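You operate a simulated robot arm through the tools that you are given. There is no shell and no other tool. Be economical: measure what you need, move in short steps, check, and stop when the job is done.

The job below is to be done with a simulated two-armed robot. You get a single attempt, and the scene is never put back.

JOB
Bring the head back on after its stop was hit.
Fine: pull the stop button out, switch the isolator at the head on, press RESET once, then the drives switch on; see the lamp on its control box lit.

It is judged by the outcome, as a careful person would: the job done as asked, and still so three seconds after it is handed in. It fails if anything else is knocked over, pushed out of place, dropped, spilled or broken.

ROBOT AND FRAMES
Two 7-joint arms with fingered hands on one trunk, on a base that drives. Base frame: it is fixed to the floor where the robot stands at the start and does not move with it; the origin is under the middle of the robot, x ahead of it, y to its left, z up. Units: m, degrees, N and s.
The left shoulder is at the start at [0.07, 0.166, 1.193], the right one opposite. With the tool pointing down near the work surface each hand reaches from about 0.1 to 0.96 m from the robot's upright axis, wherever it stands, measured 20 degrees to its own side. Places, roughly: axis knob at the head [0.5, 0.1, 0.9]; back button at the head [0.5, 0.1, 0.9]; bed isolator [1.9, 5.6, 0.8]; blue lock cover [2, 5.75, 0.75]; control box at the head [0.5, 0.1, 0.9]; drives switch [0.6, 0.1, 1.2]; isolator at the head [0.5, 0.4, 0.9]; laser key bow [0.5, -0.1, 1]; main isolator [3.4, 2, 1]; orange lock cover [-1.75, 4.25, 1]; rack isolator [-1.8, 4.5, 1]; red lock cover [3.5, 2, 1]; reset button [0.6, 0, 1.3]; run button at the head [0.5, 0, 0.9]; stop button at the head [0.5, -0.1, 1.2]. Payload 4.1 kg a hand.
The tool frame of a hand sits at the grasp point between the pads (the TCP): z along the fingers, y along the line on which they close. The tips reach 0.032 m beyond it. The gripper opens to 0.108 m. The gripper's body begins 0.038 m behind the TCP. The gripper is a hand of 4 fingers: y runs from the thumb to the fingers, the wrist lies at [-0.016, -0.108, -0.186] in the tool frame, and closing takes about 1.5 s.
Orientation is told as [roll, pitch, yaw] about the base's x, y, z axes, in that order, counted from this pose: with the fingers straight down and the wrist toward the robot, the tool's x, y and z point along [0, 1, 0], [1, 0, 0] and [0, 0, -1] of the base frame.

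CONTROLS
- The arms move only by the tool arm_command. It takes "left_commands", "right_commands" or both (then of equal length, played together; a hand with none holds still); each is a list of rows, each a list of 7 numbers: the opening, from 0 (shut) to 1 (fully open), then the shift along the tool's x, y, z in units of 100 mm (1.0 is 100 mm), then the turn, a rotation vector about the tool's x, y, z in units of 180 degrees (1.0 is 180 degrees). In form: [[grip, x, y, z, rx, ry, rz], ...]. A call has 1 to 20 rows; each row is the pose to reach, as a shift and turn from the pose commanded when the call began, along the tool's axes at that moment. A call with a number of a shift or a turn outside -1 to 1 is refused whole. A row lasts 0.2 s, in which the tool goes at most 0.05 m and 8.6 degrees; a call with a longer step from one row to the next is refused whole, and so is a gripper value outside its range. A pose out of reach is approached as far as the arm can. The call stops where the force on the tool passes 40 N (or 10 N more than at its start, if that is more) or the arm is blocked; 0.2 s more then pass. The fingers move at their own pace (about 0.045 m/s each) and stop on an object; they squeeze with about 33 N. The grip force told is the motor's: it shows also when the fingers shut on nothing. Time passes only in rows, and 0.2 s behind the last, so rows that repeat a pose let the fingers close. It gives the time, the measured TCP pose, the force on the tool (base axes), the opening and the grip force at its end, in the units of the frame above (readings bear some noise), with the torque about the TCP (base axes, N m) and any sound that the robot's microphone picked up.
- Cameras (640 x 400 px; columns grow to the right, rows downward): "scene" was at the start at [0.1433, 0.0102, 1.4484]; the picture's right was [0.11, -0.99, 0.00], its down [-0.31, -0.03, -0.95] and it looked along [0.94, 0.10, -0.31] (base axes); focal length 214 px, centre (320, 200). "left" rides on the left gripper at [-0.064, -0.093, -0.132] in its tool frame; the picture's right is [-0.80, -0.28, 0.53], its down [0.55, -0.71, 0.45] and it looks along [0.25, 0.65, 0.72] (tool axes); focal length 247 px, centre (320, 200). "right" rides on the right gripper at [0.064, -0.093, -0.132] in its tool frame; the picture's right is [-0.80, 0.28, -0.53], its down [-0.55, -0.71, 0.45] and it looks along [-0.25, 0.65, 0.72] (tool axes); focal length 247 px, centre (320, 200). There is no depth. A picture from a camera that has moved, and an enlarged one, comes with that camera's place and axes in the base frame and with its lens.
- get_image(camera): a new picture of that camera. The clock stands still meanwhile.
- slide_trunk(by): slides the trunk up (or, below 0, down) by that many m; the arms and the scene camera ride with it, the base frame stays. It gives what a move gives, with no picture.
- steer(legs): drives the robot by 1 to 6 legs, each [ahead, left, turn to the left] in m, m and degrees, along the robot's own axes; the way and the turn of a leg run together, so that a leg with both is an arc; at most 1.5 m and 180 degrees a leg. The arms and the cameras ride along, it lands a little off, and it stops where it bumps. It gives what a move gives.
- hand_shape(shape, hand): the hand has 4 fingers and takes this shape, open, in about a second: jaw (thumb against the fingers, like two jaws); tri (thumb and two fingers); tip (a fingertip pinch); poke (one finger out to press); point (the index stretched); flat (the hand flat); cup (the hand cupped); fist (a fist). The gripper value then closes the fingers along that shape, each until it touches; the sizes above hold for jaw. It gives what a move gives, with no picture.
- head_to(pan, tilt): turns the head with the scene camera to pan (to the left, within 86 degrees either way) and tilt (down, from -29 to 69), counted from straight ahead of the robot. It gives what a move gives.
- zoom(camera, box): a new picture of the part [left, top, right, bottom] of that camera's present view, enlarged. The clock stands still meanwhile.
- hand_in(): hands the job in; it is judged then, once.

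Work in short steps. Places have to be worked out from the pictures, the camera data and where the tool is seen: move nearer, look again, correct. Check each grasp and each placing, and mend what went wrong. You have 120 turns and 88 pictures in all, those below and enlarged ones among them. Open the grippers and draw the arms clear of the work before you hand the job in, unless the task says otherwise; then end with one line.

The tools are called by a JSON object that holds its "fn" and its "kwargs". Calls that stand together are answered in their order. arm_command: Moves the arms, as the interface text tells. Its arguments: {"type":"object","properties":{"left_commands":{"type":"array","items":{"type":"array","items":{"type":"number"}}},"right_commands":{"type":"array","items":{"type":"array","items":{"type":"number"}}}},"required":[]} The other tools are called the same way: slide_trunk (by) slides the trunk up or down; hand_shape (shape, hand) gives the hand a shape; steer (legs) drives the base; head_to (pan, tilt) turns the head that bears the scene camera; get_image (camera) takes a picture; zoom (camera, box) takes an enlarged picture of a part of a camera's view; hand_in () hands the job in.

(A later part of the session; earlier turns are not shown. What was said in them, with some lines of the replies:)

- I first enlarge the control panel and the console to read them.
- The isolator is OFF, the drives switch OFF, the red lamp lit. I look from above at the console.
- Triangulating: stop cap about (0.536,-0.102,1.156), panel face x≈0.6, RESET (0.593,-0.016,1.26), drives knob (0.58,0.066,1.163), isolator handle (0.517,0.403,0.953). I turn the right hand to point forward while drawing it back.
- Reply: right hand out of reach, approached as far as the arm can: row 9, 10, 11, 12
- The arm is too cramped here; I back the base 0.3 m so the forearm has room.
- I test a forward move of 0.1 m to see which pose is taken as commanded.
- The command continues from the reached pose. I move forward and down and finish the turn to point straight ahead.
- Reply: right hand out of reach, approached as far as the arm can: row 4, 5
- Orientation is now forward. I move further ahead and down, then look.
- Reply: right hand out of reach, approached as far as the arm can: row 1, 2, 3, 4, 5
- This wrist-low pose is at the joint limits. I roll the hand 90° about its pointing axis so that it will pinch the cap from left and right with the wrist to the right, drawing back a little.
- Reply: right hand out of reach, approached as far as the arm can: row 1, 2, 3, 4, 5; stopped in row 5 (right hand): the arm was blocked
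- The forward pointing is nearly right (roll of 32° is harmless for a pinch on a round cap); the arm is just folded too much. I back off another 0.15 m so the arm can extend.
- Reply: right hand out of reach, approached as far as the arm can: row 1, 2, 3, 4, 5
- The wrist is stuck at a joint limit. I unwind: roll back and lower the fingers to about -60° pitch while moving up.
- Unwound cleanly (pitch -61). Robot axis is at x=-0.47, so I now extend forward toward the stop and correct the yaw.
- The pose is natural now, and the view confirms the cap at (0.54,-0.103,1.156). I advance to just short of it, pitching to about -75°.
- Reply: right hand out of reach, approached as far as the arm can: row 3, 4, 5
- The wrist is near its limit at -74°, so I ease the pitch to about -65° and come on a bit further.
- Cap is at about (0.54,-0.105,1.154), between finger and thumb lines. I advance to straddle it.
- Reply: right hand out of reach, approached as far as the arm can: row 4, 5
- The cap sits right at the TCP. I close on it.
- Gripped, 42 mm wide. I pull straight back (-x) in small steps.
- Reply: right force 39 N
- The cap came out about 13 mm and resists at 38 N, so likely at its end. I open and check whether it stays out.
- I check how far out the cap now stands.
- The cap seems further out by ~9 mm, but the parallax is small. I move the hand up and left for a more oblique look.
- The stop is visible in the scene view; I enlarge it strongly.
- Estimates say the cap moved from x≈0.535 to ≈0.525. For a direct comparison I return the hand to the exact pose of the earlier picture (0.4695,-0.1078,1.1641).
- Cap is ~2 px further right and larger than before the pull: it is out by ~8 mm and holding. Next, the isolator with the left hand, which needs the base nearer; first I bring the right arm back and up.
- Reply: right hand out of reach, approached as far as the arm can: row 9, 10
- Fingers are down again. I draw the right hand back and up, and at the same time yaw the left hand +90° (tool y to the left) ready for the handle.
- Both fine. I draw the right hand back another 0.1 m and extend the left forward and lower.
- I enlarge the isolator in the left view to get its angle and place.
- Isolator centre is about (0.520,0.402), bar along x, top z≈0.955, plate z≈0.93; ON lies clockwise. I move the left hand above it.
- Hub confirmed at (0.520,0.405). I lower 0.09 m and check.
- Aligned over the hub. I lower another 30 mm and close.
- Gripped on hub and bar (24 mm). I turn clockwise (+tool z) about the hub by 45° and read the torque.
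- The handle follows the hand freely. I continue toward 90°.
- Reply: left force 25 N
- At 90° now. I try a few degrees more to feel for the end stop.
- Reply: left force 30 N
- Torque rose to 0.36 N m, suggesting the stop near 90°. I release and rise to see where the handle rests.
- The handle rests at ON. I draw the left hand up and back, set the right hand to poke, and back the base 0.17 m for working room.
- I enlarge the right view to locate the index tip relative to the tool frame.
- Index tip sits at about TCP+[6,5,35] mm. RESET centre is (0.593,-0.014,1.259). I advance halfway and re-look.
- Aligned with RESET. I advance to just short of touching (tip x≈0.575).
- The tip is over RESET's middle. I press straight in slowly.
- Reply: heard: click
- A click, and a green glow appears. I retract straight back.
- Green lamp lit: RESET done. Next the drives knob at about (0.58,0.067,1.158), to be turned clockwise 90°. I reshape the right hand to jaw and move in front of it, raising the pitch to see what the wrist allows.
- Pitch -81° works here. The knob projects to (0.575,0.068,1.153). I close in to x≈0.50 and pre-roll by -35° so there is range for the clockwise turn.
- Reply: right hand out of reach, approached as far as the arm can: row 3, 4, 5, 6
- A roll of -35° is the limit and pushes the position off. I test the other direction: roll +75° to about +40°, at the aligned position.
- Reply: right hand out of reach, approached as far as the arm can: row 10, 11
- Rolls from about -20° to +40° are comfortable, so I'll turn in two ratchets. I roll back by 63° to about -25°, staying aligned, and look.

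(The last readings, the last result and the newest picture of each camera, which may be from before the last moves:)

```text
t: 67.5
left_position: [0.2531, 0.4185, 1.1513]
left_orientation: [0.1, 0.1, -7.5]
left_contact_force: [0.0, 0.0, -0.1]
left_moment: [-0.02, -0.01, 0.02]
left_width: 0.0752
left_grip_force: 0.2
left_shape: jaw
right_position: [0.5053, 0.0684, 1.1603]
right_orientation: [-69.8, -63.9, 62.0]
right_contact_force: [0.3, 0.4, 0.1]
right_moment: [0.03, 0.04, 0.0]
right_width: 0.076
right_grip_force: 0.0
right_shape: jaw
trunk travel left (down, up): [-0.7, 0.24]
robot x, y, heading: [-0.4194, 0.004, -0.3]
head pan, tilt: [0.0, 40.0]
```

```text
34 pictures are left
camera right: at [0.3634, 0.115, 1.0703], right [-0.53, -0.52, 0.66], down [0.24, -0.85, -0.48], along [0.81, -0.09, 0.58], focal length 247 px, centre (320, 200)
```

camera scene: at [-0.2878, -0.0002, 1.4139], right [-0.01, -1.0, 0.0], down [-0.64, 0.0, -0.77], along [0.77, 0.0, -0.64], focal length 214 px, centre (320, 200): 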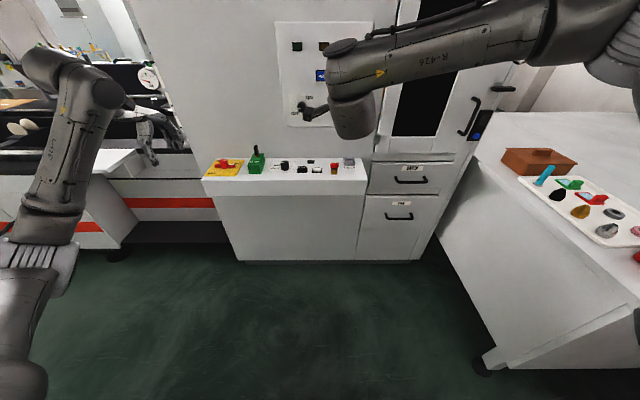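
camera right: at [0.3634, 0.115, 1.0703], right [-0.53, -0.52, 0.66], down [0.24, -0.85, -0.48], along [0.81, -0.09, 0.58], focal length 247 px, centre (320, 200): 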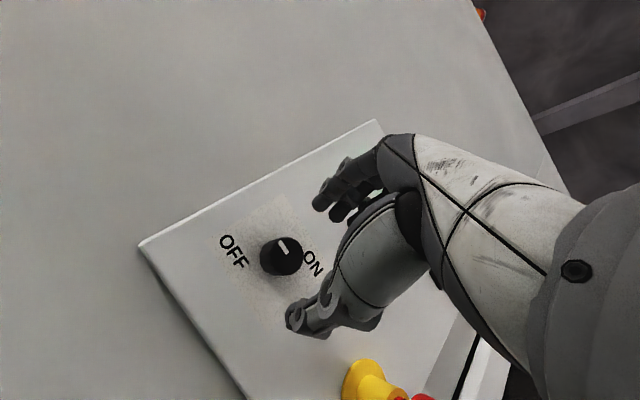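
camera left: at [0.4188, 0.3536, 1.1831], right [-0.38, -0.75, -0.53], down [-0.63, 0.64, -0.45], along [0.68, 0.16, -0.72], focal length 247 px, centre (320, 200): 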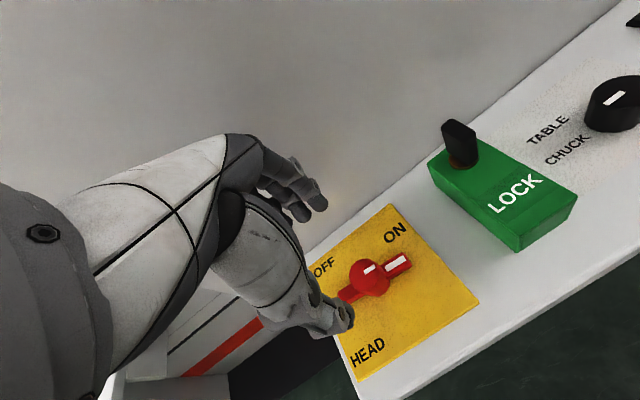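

Well aligned; knob at (0.58,0.068,1.154). I advance 50 mm to straddle it.

{"fn": "arm_command", "kwargs": {"right_commands": [[0.7, 0.02, 0.02, 0.12, 0, 0, 0], [0.7, 0.04, 0.04, 0.24, 0, 0, 0], [0.7, 0.06, 0.06, 0.36, 0, 0, 0], [0.7, 0.085, 0.088, 0.487, 0, 0, 0], [0.7, 0.085, 0.088, 0.487, 0, 0, 0]]}}

{"fn": "zoom", "kwargs": {"camera": "right", "box": [200, 140, 440, 340]}}

```text
t: 68.7
left_position: [0.2528, 0.4193, 1.1503]
left_orientation: [-0.1, 0.1, -7.6]
left_contact_force: [0.2, -0.5, 0.3]
left_moment: [0.01, 0.01, 0.02]
left_width: 0.0754
left_grip_force: 0.2
left_shape: jaw
right_position: [0.5227, 0.0723, 1.1572]
right_orientation: [-68.9, -64.0, 60.9]
right_contact_force: [-0.3, -0.7, 0.0]
right_moment: [0.0, 0.01, -0.02]
right_width: 0.0756
right_grip_force: 0.1
right_shape: jaw
right hand out of reach, approached as far as the arm can: row 2, 3, 4, 5
trunk travel left (down, up): [-0.7, 0.24]
robot x, y, heading: [-0.425, -0.0003, -0.1]
head pan, tilt: [0.0, 40.0]
```

```text
2.00 times, centred on (320, 240) of right
camera zoom: at [0.3821, 0.1184, 1.0686], right [-0.53, -0.52, 0.67], down [0.23, -0.85, -0.48], along [0.81, -0.1, 0.57], focal length 494 px, centre (320, 120)
```

zoom: 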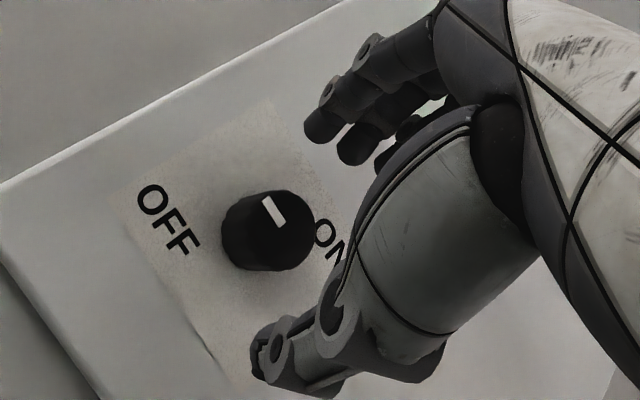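

At the reach edge. I retract 30 mm, drive the base 70 mm forward, and check the pose.

{"fn": "arm_command", "kwargs": {"right_commands": [[0.7, 0, 0, -0.15, 0, 0, 0], [0.7, 0, 0, -0.3, 0, 0, 0], [0.7, 0, 0, -0.3, 0, 0, 0]]}}

{"fn": "steer", "kwargs": {"legs": [[0.06, 0, 0]]}}

```text
t: 69.5
left_position: [0.254, 0.4184, 1.1505]
left_orientation: [0.0, 0.0, -7.5]
left_contact_force: [0.5, -1.1, 0.5]
left_moment: [0.02, 0.01, 0.01]
left_width: 0.0755
left_grip_force: 0.2
left_shape: jaw
right_position: [0.4947, 0.077, 1.1615]
right_orientation: [-69.6, -64.0, 61.8]
right_contact_force: [0.6, 0.4, -0.4]
right_moment: [0.0, -0.01, -0.01]
right_width: 0.0757
right_grip_force: 0.0
right_shape: jaw
trunk travel left (down, up): [-0.7, 0.24]
robot x, y, heading: [-0.4257, 0.0022, -0.4]
head pan, tilt: [0.0, 40.0]
```

```text
t: 70.6
left_position: [0.3126, 0.4185, 1.1486]
left_orientation: [-0.2, 0.3, -7.6]
left_contact_force: [0.1, -0.1, -0.9]
left_moment: [0.04, 0.01, 0.0]
left_width: 0.0755
left_grip_force: 0.0
left_shape: jaw
right_position: [0.5511, 0.0796, 1.1613]
right_orientation: [-69.8, -64.1, 62.1]
right_contact_force: [0.2, -0.1, 0.6]
right_moment: [-0.02, -0.03, -0.01]
right_width: 0.0757
right_grip_force: 0.0
right_shape: jaw
trunk travel left (down, up): [-0.7, 0.24]
robot x, y, heading: [-0.3653, 0.0019, -0.4]
head pan, tilt: [0.0, 40.0]
stopped in leg 1: the force on the tool passed its limit at 89 N (the readings are from after the stop); the commanded pose is now the measured one
```

The drive ended with a force spike on the tool; I look at once.

{"fn": "get_image", "kwargs": {"camera": "right"}}

{"fn": "get_image", "kwargs": {"camera": "scene"}}

```text
32 pictures are left
camera right: at [0.4107, 0.1248, 1.0702], right [-0.53, -0.53, 0.66], down [0.24, -0.84, -0.48], along [0.81, -0.09, 0.58], focal length 247 px, centre (320, 200)
```

right: 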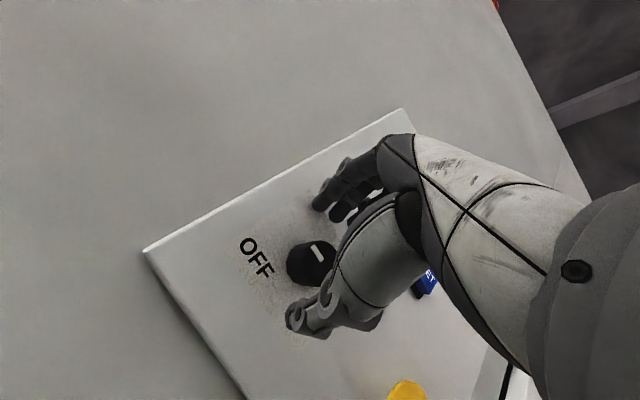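

```text
31 pictures are left
camera scene: at [-0.2286, -0.0001, 1.4135], right [-0.01, -1.0, 0.0], down [-0.64, 0.0, -0.76], along [0.76, -0.01, -0.64], focal length 214 px, centre (320, 200)
```

scene: 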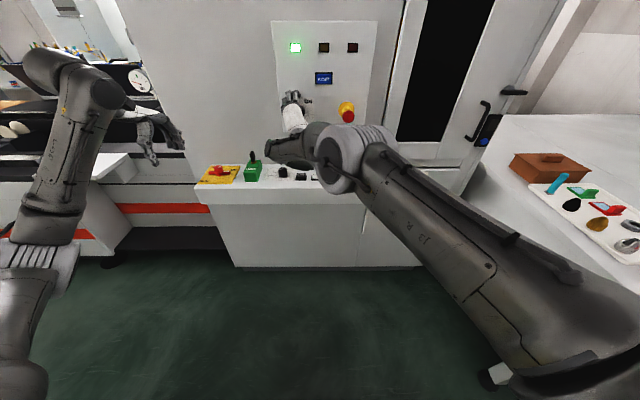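

Lamp still green and knob untouched; upper fingertips probably touched the panel face. I back 4 mm, centre on the knob, and close.

{"fn": "arm_command", "kwargs": {"right_commands": [[0.7, 0, 0, -0.04, 0, 0, 0], [0.7, -0.05, -0.06, -0.05, 0, 0, 0], [0.7, -0.05, -0.06, -0.05, 0, 0, 0], [0, -0.05, -0.06, -0.05, 0, 0, 0], [0, -0.05, -0.06, -0.05, 0, 0, 0], [0, -0.05, -0.06, -0.05, 0, 0, 0], [0, -0.05, -0.06, -0.05, 0, 0, 0], [0, -0.05, -0.06, -0.05, 0, 0, 0], [0, -0.05, -0.06, -0.05, 0, 0, 0]]}}

{"fn": "zoom", "kwargs": {"camera": "right", "box": [200, 140, 440, 340]}}

```text
t: 72.6
left_position: [0.3088, 0.417, 1.1503]
left_orientation: [-0.2, 0.1, -7.7]
left_contact_force: [-0.9, 0.1, -0.2]
left_moment: [0.01, 0.02, -0.04]
left_width: 0.0756
left_grip_force: 0.1
left_shape: jaw
right_position: [0.5399, 0.0739, 1.1608]
right_orientation: [-70.1, -64.2, 62.4]
right_contact_force: [-2.8, -0.2, 0.6]
right_moment: [0.07, 0.15, -0.11]
right_width: 0.0192
right_grip_force: 32.7
right_shape: jaw
trunk travel left (down, up): [-0.7, 0.24]
robot x, y, heading: [-0.3665, -0.0014, -0.4]
head pan, tilt: [0.0, 40.0]
```

```text
2.00 times, centred on (320, 240) of right
camera zoom: at [0.4007, 0.119, 1.07], right [-0.53, -0.53, 0.66], down [0.24, -0.84, -0.48], along [0.81, -0.09, 0.58], focal length 494 px, centre (320, 120)
```

zoom: 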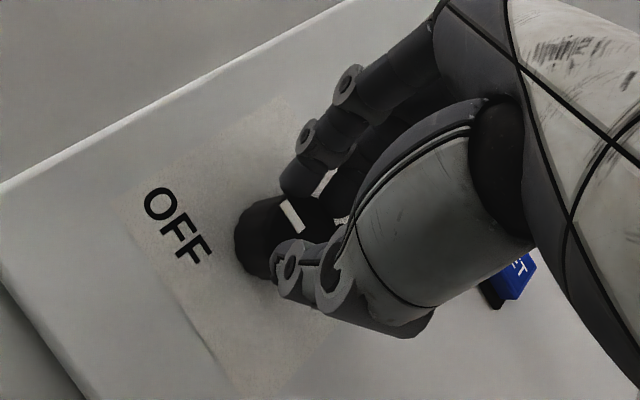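

The fingers only caught the knob's front edge; they must go ~13 mm deeper. I open partly, advance along the tool axis, and close again.

{"fn": "arm_command", "kwargs": {"right_commands": [[0.5, 0, 0, 0, 0, 0, 0], [0.5, 0, 0, 0, 0, 0, 0], [0.5, 0, 0, 0, 0, 0, 0], [0.5, 0, 0, 0.04, 0, 0, 0], [0.5, 0, 0, 0.08, 0, 0, 0], [0.5, 0, 0, 0.11, 0, 0, 0], [0.5, 0, 0, 0.13, 0, 0, 0], [0.5, 0, 0, 0.13, 0, 0, 0]]}}

{"fn": "arm_command", "kwargs": {"right_commands": [[0, 0, 0, 0, 0, 0, 0], [0, 0, 0, 0, 0, 0, 0], [0, 0, 0, 0, 0, 0, 0], [0, 0, 0, 0, 0, 0, 0], [0, 0, 0, 0, 0, 0, 0]]}}

{"fn": "zoom", "kwargs": {"camera": "right", "box": [200, 140, 440, 340]}}

```text
t: 74.4
left_position: [0.3092, 0.4175, 1.1503]
left_orientation: [-0.2, 0.1, -7.6]
left_contact_force: [-0.7, -0.8, 0.8]
left_moment: [-0.01, 0.02, 0.02]
left_width: 0.0751
left_grip_force: 0.0
left_shape: jaw
right_position: [0.5545, 0.0701, 1.1582]
right_orientation: [-70.0, -64.2, 62.4]
right_contact_force: [0.6, 0.2, -0.7]
right_moment: [-0.01, 0.0, 0.03]
right_width: 0.0537
right_grip_force: 0.0
right_shape: jaw
trunk travel left (down, up): [-0.7, 0.24]
robot x, y, heading: [-0.3671, -0.0011, -0.1]
head pan, tilt: [0.0, 40.0]
```

```text
t: 75.6
left_position: [0.3098, 0.4167, 1.1491]
left_orientation: [-0.1, 0.3, -7.6]
left_contact_force: [-0.4, -0.5, -0.5]
left_moment: [0.03, 0.03, 0.01]
left_width: 0.0753
left_grip_force: 0.1
left_shape: jaw
right_position: [0.5551, 0.0714, 1.1567]
right_orientation: [-70.0, -64.1, 62.2]
right_contact_force: [-1.0, -1.3, -3.4]
right_moment: [0.06, -0.08, 0.08]
right_width: 0.0277
right_grip_force: 33.2
right_shape: jaw
trunk travel left (down, up): [-0.7, 0.24]
robot x, y, heading: [-0.3713, 0.0007, -0.4]
head pan, tilt: [0.0, 40.0]
```

```text
2.00 times, centred on (320, 240) of right
camera zoom: at [0.4143, 0.1168, 1.0665], right [-0.53, -0.53, 0.66], down [0.24, -0.84, -0.48], along [0.81, -0.09, 0.58], focal length 494 px, centre (320, 120)
```

zoom: 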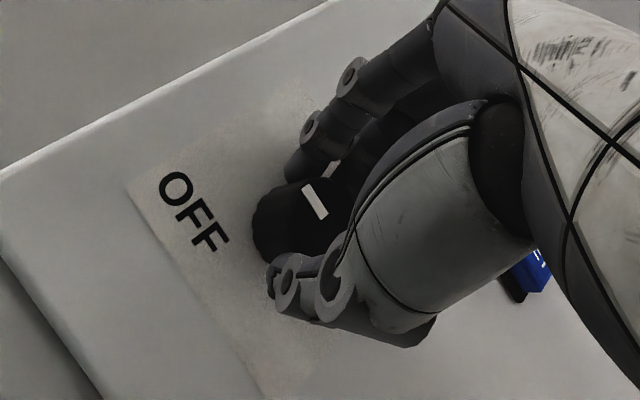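

Firm grip (28 mm). I turn clockwise (+ about base x) by 60°.

{"fn": "arm_command", "kwargs": {"right_commands": [[0, 0, 0, 0, 0.0038, 0.0086, 0.0406], [0, 0, 0, 0, 0.0075, 0.0172, 0.0812], [0, 0, 0, 0, 0.0113, 0.0258, 0.122], [0, 0, 0, 0, 0.015, 0.0344, 0.1625], [0, 0, 0, 0, 0.0188, 0.043, 0.203], [0, 0, 0, 0, 0.0225, 0.0516, 0.2437], [0, 0, 0, 0, 0.0263, 0.06, 0.284], [0, 0, 0, 0, 0.03, 0.069, 0.325], [0, 0, 0, 0, 0.03, 0.069, 0.325]]}}

{"fn": "get_image", "kwargs": {"camera": "right"}}

```text
t: 77.6
left_position: [0.3103, 0.4218, 1.1478]
left_orientation: [-0.3, 0.2, -7.5]
left_contact_force: [0.0, -0.2, 0.6]
left_moment: [-0.02, -0.05, -0.01]
left_width: 0.0752
left_grip_force: 0.0
left_shape: jaw
right_position: [0.5504, 0.0728, 1.1586]
right_orientation: [69.7, -51.8, -70.6]
right_contact_force: [12.5, 4.9, 9.5]
right_moment: [-0.02, -0.53, 0.03]
right_width: 0.0259
right_grip_force: 33.3
right_shape: jaw
right hand out of reach, approached as far as the arm can: row 7, 8, 9
trunk travel left (down, up): [-0.7, 0.24]
robot x, y, heading: [-0.3646, 0.0034, -0.2]
head pan, tilt: [0.0, 40.0]
```

```text
28 pictures are left
camera right: at [0.4092, 0.1733, 1.1519], right [-0.53, -0.84, -0.13], down [0.25, -0.01, -0.97], along [0.81, -0.54, 0.21], focal length 247 px, centre (320, 200)
```

right: 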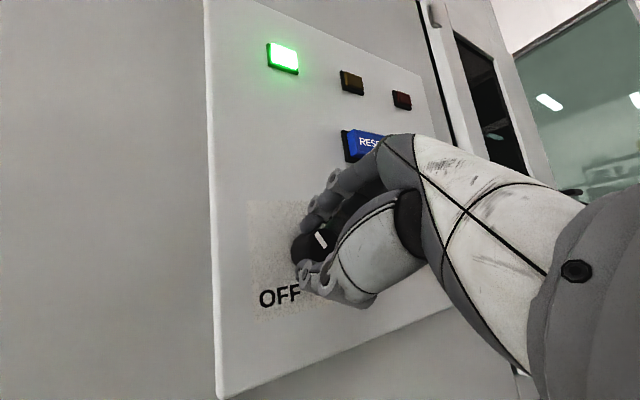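

The pointer is about two-thirds round. I open, back off 45 mm, and roll back 60° for a second bite.

{"fn": "arm_command", "kwargs": {"right_commands": [[0.5, 0, 0, 0, 0, 0, 0], [0.5, 0, 0, 0, 0, 0, 0], [0.5, 0, 0, 0, 0, 0, 0], [0.5, -0.012, -0.03, -0.146, 0, 0, 0], [0.5, -0.024, -0.06, -0.293, 0, 0, 0], [0.5, -0.037, -0.092, -0.439, 0, 0, 0], [0.5, -0.037, -0.092, -0.439, -0.0034, -0.0085, -0.0406], [0.5, -0.037, -0.092, -0.439, -0.0068, -0.017, -0.0812], [0.5, -0.037, -0.092, -0.439, -0.01, -0.0255, -0.122], [0.5, -0.037, -0.092, -0.439, -0.0135, -0.034, -0.1625], [0.5, -0.037, -0.092, -0.439, -0.017, -0.0425, -0.203], [0.5, -0.037, -0.092, -0.439, -0.02, -0.051, -0.2437], [0.5, -0.037, -0.092, -0.439, -0.0237, -0.0595, -0.284], [0.5, -0.037, -0.092, -0.439, -0.027, -0.068, -0.325], [0.5, -0.037, -0.092, -0.439, -0.027, -0.068, -0.325]]}}

{"fn": "get_image", "kwargs": {"camera": "right"}}

```text
t: 80.8
left_position: [0.3084, 0.4167, 1.1498]
left_orientation: [-0.1, 0.1, -7.6]
left_contact_force: [-0.7, -0.4, 0.2]
left_moment: [0.04, 0.01, -0.01]
left_width: 0.0753
left_grip_force: 0.0
left_shape: jaw
right_position: [0.5047, 0.0683, 1.1594]
right_orientation: [-69.2, -64.0, 61.7]
right_contact_force: [0.5, 0.8, 0.3]
right_moment: [0.03, -0.06, 0.02]
right_width: 0.0539
right_grip_force: 0.1
right_shape: jaw
trunk travel left (down, up): [-0.7, 0.24]
robot x, y, heading: [-0.3634, -0.0012, -0.5]
head pan, tilt: [0.0, 40.0]
```

```text
27 pictures are left
camera right: at [0.3634, 0.1125, 1.0701], right [-0.53, -0.53, 0.67], down [0.24, -0.84, -0.48], along [0.81, -0.09, 0.57], focal length 247 px, centre (320, 200)
```

right: 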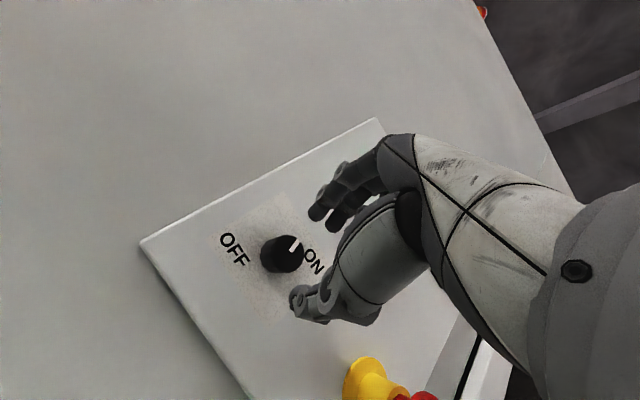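

I enlarge the knob to read its pointer.

{"fn": "zoom", "kwargs": {"camera": "right", "box": [200, 190, 360, 310]}}

{"fn": "zoom", "kwargs": {"camera": "scene", "box": [260, 10, 390, 200]}}

```text
3.33 times, centred on (280, 250) of right
camera zoom: at [0.3634, 0.1125, 1.0701], right [-0.53, -0.53, 0.67], down [0.24, -0.84, -0.48], along [0.81, -0.09, 0.57], focal length 823 px, centre (453, 33)
```

zoom: 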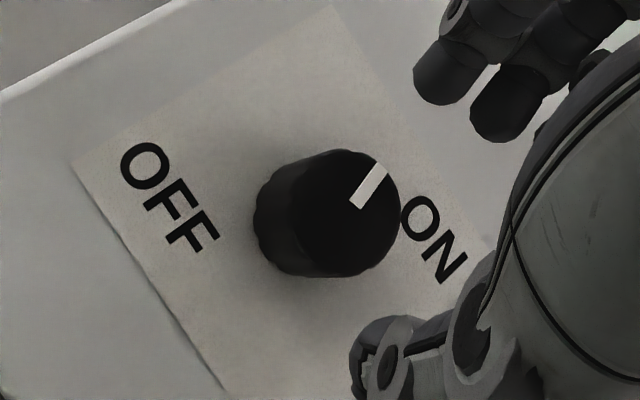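

```text
2.11 times, centred on (325, 105) of scene
camera zoom: at [-0.2313, -0.0003, 1.4139], right [-0.01, -1.0, 0.0], down [-0.64, 0.0, -0.77], along [0.77, 0.0, -0.64], focal length 452 px, centre (310, 400)
```

zoom: 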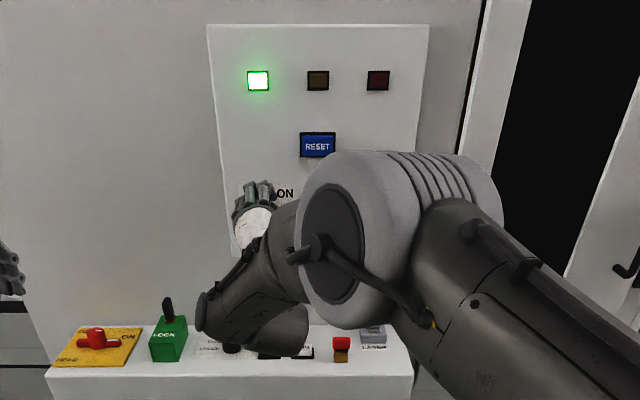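

Pointer is roughly 30° short of twelve o'clock. I go back in, close, then turn further.

{"fn": "arm_command", "kwargs": {"right_commands": [[0.5, 0.02, 0.02, 0.12, 0, 0, 0], [0.5, 0.04, 0.04, 0.24, 0, 0, 0], [0.5, 0.06, 0.06, 0.36, 0, 0, 0], [0.5, 0.076, 0.091, 0.43, 0, 0, 0], [0.5, 0.076, 0.091, 0.49, 0, 0, 0], [0.5, 0.076, 0.091, 0.49, 0, 0, 0], [0, 0.076, 0.091, 0.49, 0, 0, 0], [0, 0.076, 0.091, 0.49, 0, 0, 0], [0, 0.076, 0.091, 0.49, 0, 0, 0], [0, 0.076, 0.091, 0.49, 0, 0, 0], [0, 0.076, 0.091, 0.49, 0, 0, 0]]}}

{"fn": "zoom", "kwargs": {"camera": "right", "box": [200, 140, 440, 340]}}

```text
t: 83.2
left_position: [0.3102, 0.4178, 1.1503]
left_orientation: [-0.1, 0.2, -7.6]
left_contact_force: [-0.7, 0.8, 0.2]
left_moment: [-0.01, -0.02, 0.0]
left_width: 0.0754
left_grip_force: 0.0
left_shape: jaw
right_position: [0.5563, 0.0709, 1.1558]
right_orientation: [-69.0, -64.0, 61.5]
right_contact_force: [0.1, -1.3, -2.8]
right_moment: [0.0, -0.16, 0.06]
right_width: 0.028
right_grip_force: 33.1
right_shape: jaw
trunk travel left (down, up): [-0.7, 0.24]
robot x, y, heading: [-0.3686, -0.0001, -0.7]
head pan, tilt: [0.0, 40.0]
```

```text
2.00 times, centred on (320, 240) of right
camera zoom: at [0.4142, 0.1152, 1.0671], right [-0.53, -0.53, 0.66], down [0.24, -0.84, -0.48], along [0.81, -0.09, 0.57], focal length 494 px, centre (320, 120)
```

zoom: 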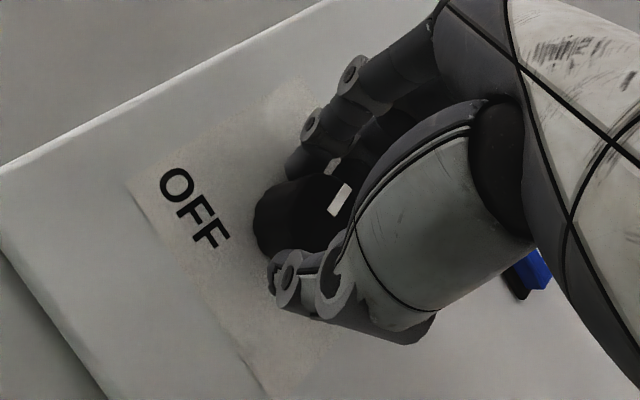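

Gripped again. I turn another 40° clockwise, watching torque, lamp and sound.

{"fn": "arm_command", "kwargs": {"right_commands": [[0, 0, 0, 0, 0.0034, 0.0077, 0.036], [0, 0, 0, 0, 0.0068, 0.0154, 0.0722], [0, 0, 0, 0, 0.01, 0.023, 0.108], [0, 0, 0, 0, 0.0135, 0.0307, 0.144], [0, 0, 0, 0, 0.017, 0.038, 0.18], [0, 0, 0, 0, 0.02, 0.046, 0.216], [0, 0, 0, 0, 0.02, 0.046, 0.216]]}}

{"fn": "get_image", "kwargs": {"camera": "right"}}

{"fn": "zoom", "kwargs": {"camera": "scene", "box": [180, 10, 390, 200]}}

```text
t: 84.8
left_position: [0.3096, 0.4183, 1.1492]
left_orientation: [-0.1, 0.0, -7.6]
left_contact_force: [0.1, -0.6, 0.3]
left_moment: [-0.01, 0.02, 0.04]
left_width: 0.0752
left_grip_force: 0.1
left_shape: jaw
right_position: [0.5557, 0.0721, 1.1583]
right_orientation: [49.7, -69.5, -52.9]
right_contact_force: [4.5, 6.5, 3.7]
right_moment: [-0.3, -0.39, 0.1]
right_width: 0.0274
right_grip_force: 32.5
right_shape: jaw
trunk travel left (down, up): [-0.7, 0.24]
robot x, y, heading: [-0.3653, -0.0012, -0.2]
head pan, tilt: [0.0, 40.0]
```

```text
23 pictures are left
camera right: at [0.4133, 0.1643, 1.1174], right [-0.53, -0.83, 0.17], down [0.24, -0.34, -0.91], along [0.82, -0.44, 0.38], focal length 247 px, centre (320, 200)
```

right: 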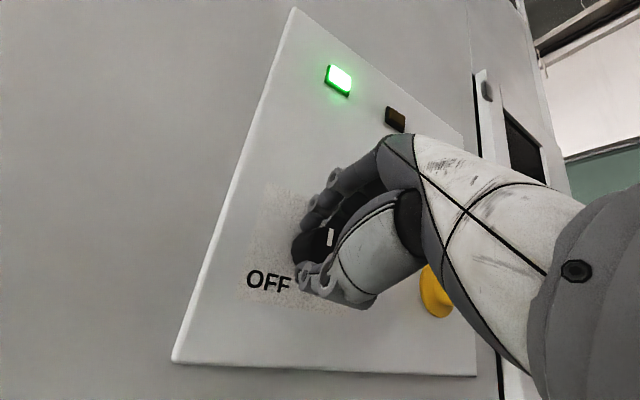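

```text
2.11 times, centred on (285, 105) of scene
camera zoom: at [-0.2314, 0.0011, 1.4139], right [-0.01, -1.0, 0.0], down [-0.64, 0.0, -0.77], along [0.77, -0.01, -0.64], focal length 452 px, centre (394, 400)
```

zoom: 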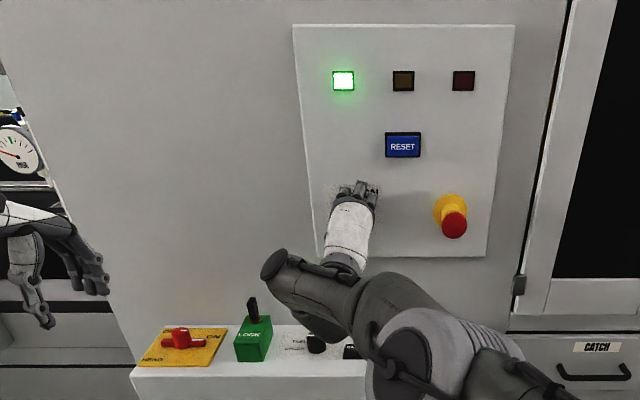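

Torque about x reached -0.3 N m, likely the end stop. I release and back off to check pointer and lamps.

{"fn": "arm_command", "kwargs": {"right_commands": [[0.6, 0, 0, 0, 0, 0, 0], [0.6, 0, 0, 0, 0, 0, 0], [0.6, 0, 0, 0, 0, 0, 0], [0.6, 0, 0, -0.2, 0, 0, 0], [0.6, 0, 0, -0.45, 0, 0, 0], [0.6, 0, 0, -0.7, 0, 0, 0], [0.6, 0, 0, -1.0, 0, 0, 0]]}}

{"fn": "zoom", "kwargs": {"camera": "right", "box": [150, 80, 390, 320]}}

{"fn": "get_image", "kwargs": {"camera": "scene"}}

```text
t: 86.4
left_position: [0.3079, 0.4177, 1.1504]
left_orientation: [-0.2, 0.0, -7.5]
left_contact_force: [0.4, 0.7, -0.3]
left_moment: [0.03, -0.03, 0.0]
left_width: 0.0753
left_grip_force: 0.1
left_shape: jaw
right_position: [0.456, 0.073, 1.1823]
right_orientation: [50.0, -69.5, -53.3]
right_contact_force: [0.0, 1.1, 1.0]
right_moment: [0.03, -0.04, 0.02]
right_width: 0.0643
right_grip_force: 0.0
right_shape: jaw
trunk travel left (down, up): [-0.7, 0.24]
robot x, y, heading: [-0.3697, 0.0007, -0.5]
head pan, tilt: [0.0, 40.0]
```

```text
1.67 times, centred on (270, 200) of right
camera zoom: at [0.3139, 0.165, 1.1418], right [-0.53, -0.83, 0.17], down [0.24, -0.34, -0.91], along [0.81, -0.44, 0.38], focal length 412 px, centre (403, 200)
```

zoom: 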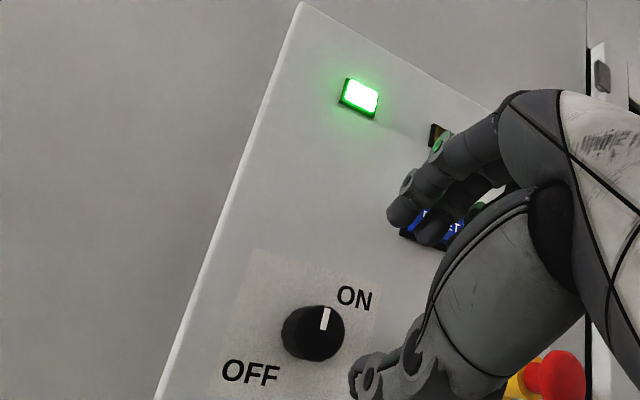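

```text
20 pictures are left
camera scene: at [-0.2334, -0.0003, 1.4141], right [-0.01, -1.0, 0.0], down [-0.64, 0.0, -0.77], along [0.77, 0.0, -0.64], focal length 214 px, centre (320, 200)
```

scene: 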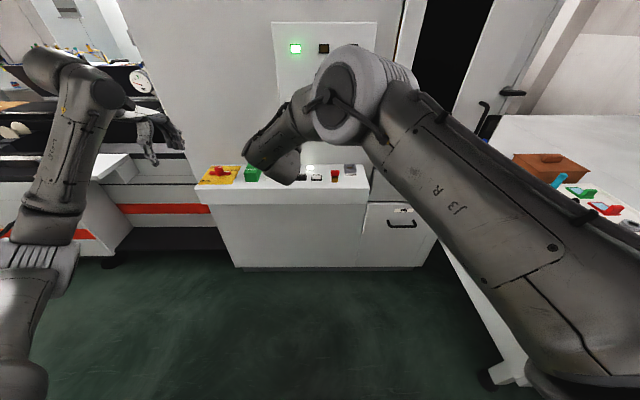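

The pointer stands at twelve o'clock (ON), and the console lamp seems lit. I enlarge it.

{"fn": "zoom", "kwargs": {"camera": "scene", "box": [190, 140, 390, 240]}}

```text
3.20 times, centred on (290, 190) of scene
camera zoom: at [-0.2334, -0.0003, 1.4141], right [-0.01, -1.0, 0.0], down [-0.64, 0.0, -0.77], along [0.77, 0.0, -0.64], focal length 686 px, centre (416, 232)
```

zoom: 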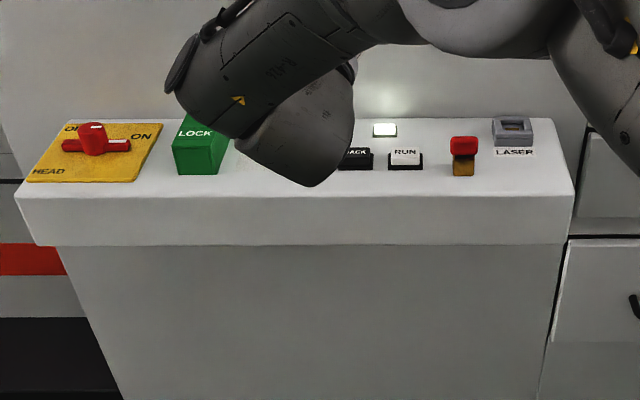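

The control box lamp is lit. I drive back to carry both hands clear and open them fully.

{"fn": "steer", "kwargs": {"legs": [[-0.3, 0, 0]]}}

{"fn": "arm_command", "kwargs": {"right_commands": [[1, 0, 0, 0, 0, 0, 0], [1, 0, 0, 0, 0, 0, 0], [1, 0, 0, 0, 0, 0, 0], [1, 0, 0, 0, 0, 0, 0]], "left_commands": [[1, 0, 0, 0, 0, 0, 0], [1, 0, 0, 0, 0, 0, 0], [1, 0, 0, 0, 0, 0, 0], [1, 0, 0, 0, 0, 0, 0]]}}

{"fn": "get_image", "kwargs": {"camera": "scene"}}

{"fn": "get_image", "kwargs": {"camera": "right"}}

```text
t: 88.4
left_position: [0.0018, 0.4226, 1.149]
left_orientation: [-0.1, 0.1, -7.2]
left_contact_force: [0.0, -0.6, 0.6]
left_moment: [-0.02, 0.03, -0.02]
left_width: 0.0753
left_grip_force: 0.0
left_shape: jaw
right_position: [0.1515, 0.081, 1.1799]
right_orientation: [49.7, -69.4, -52.5]
right_contact_force: [1.4, -0.6, -0.3]
right_moment: [-0.03, -0.01, 0.0]
right_width: 0.0647
right_grip_force: 0.1
right_shape: jaw
trunk travel left (down, up): [-0.7, 0.24]
robot x, y, heading: [-0.6721, 0.0016, 0.1]
head pan, tilt: [0.0, 40.0]
```

```text
t: 89.4
left_position: [0.0027, 0.4233, 1.1492]
left_orientation: [-0.2, 0.1, -7.2]
left_contact_force: [-0.2, -0.1, -0.3]
left_moment: [0.01, 0.03, 0.0]
left_width: 0.1075
left_grip_force: 0.0
left_shape: jaw
right_position: [0.1525, 0.082, 1.1797]
right_orientation: [49.7, -69.3, -52.5]
right_contact_force: [0.0, 0.5, 0.0]
right_moment: [0.0, -0.01, -0.02]
right_width: 0.1078
right_grip_force: 0.0
right_shape: jaw
trunk travel left (down, up): [-0.7, 0.24]
robot x, y, heading: [-0.673, 0.0033, -0.1]
head pan, tilt: [0.0, 40.0]
```

```text
18 pictures are left
camera scene: at [-0.5357, 0.0015, 1.4138], right [0.0, -1.0, 0.0], down [-0.64, 0.0, -0.77], along [0.77, 0.0, -0.64], focal length 214 px, centre (320, 200)
```

scene: 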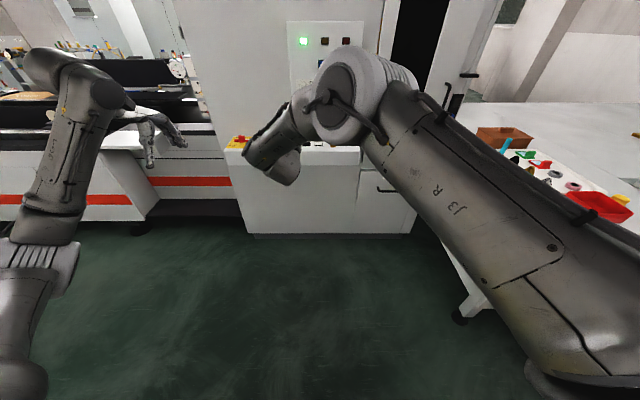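

```text
17 pictures are left
camera right: at [0.0102, 0.1708, 1.1404], right [-0.52, -0.84, 0.17], down [0.24, -0.34, -0.91], along [0.82, -0.43, 0.38], focal length 247 px, centre (320, 200)
```

right: 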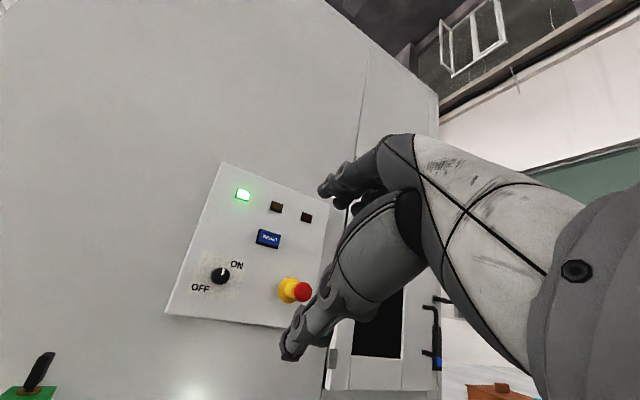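

Green lamp on, knob ON, console lamp still glowing, hands clear and open. I hand the job in.

{"fn": "hand_in", "kwargs": {}}

```text
The job is handed in.
```

The head is back on: I pulled the stop out, switched the isolator at the head to ON, pressed RESET once and turned the drives switch to ON. The lamp on its control box is lit; while I was lining up on the drives switch, the right hand hit something, probably the panel, with about 89 N, and I saw no damage.
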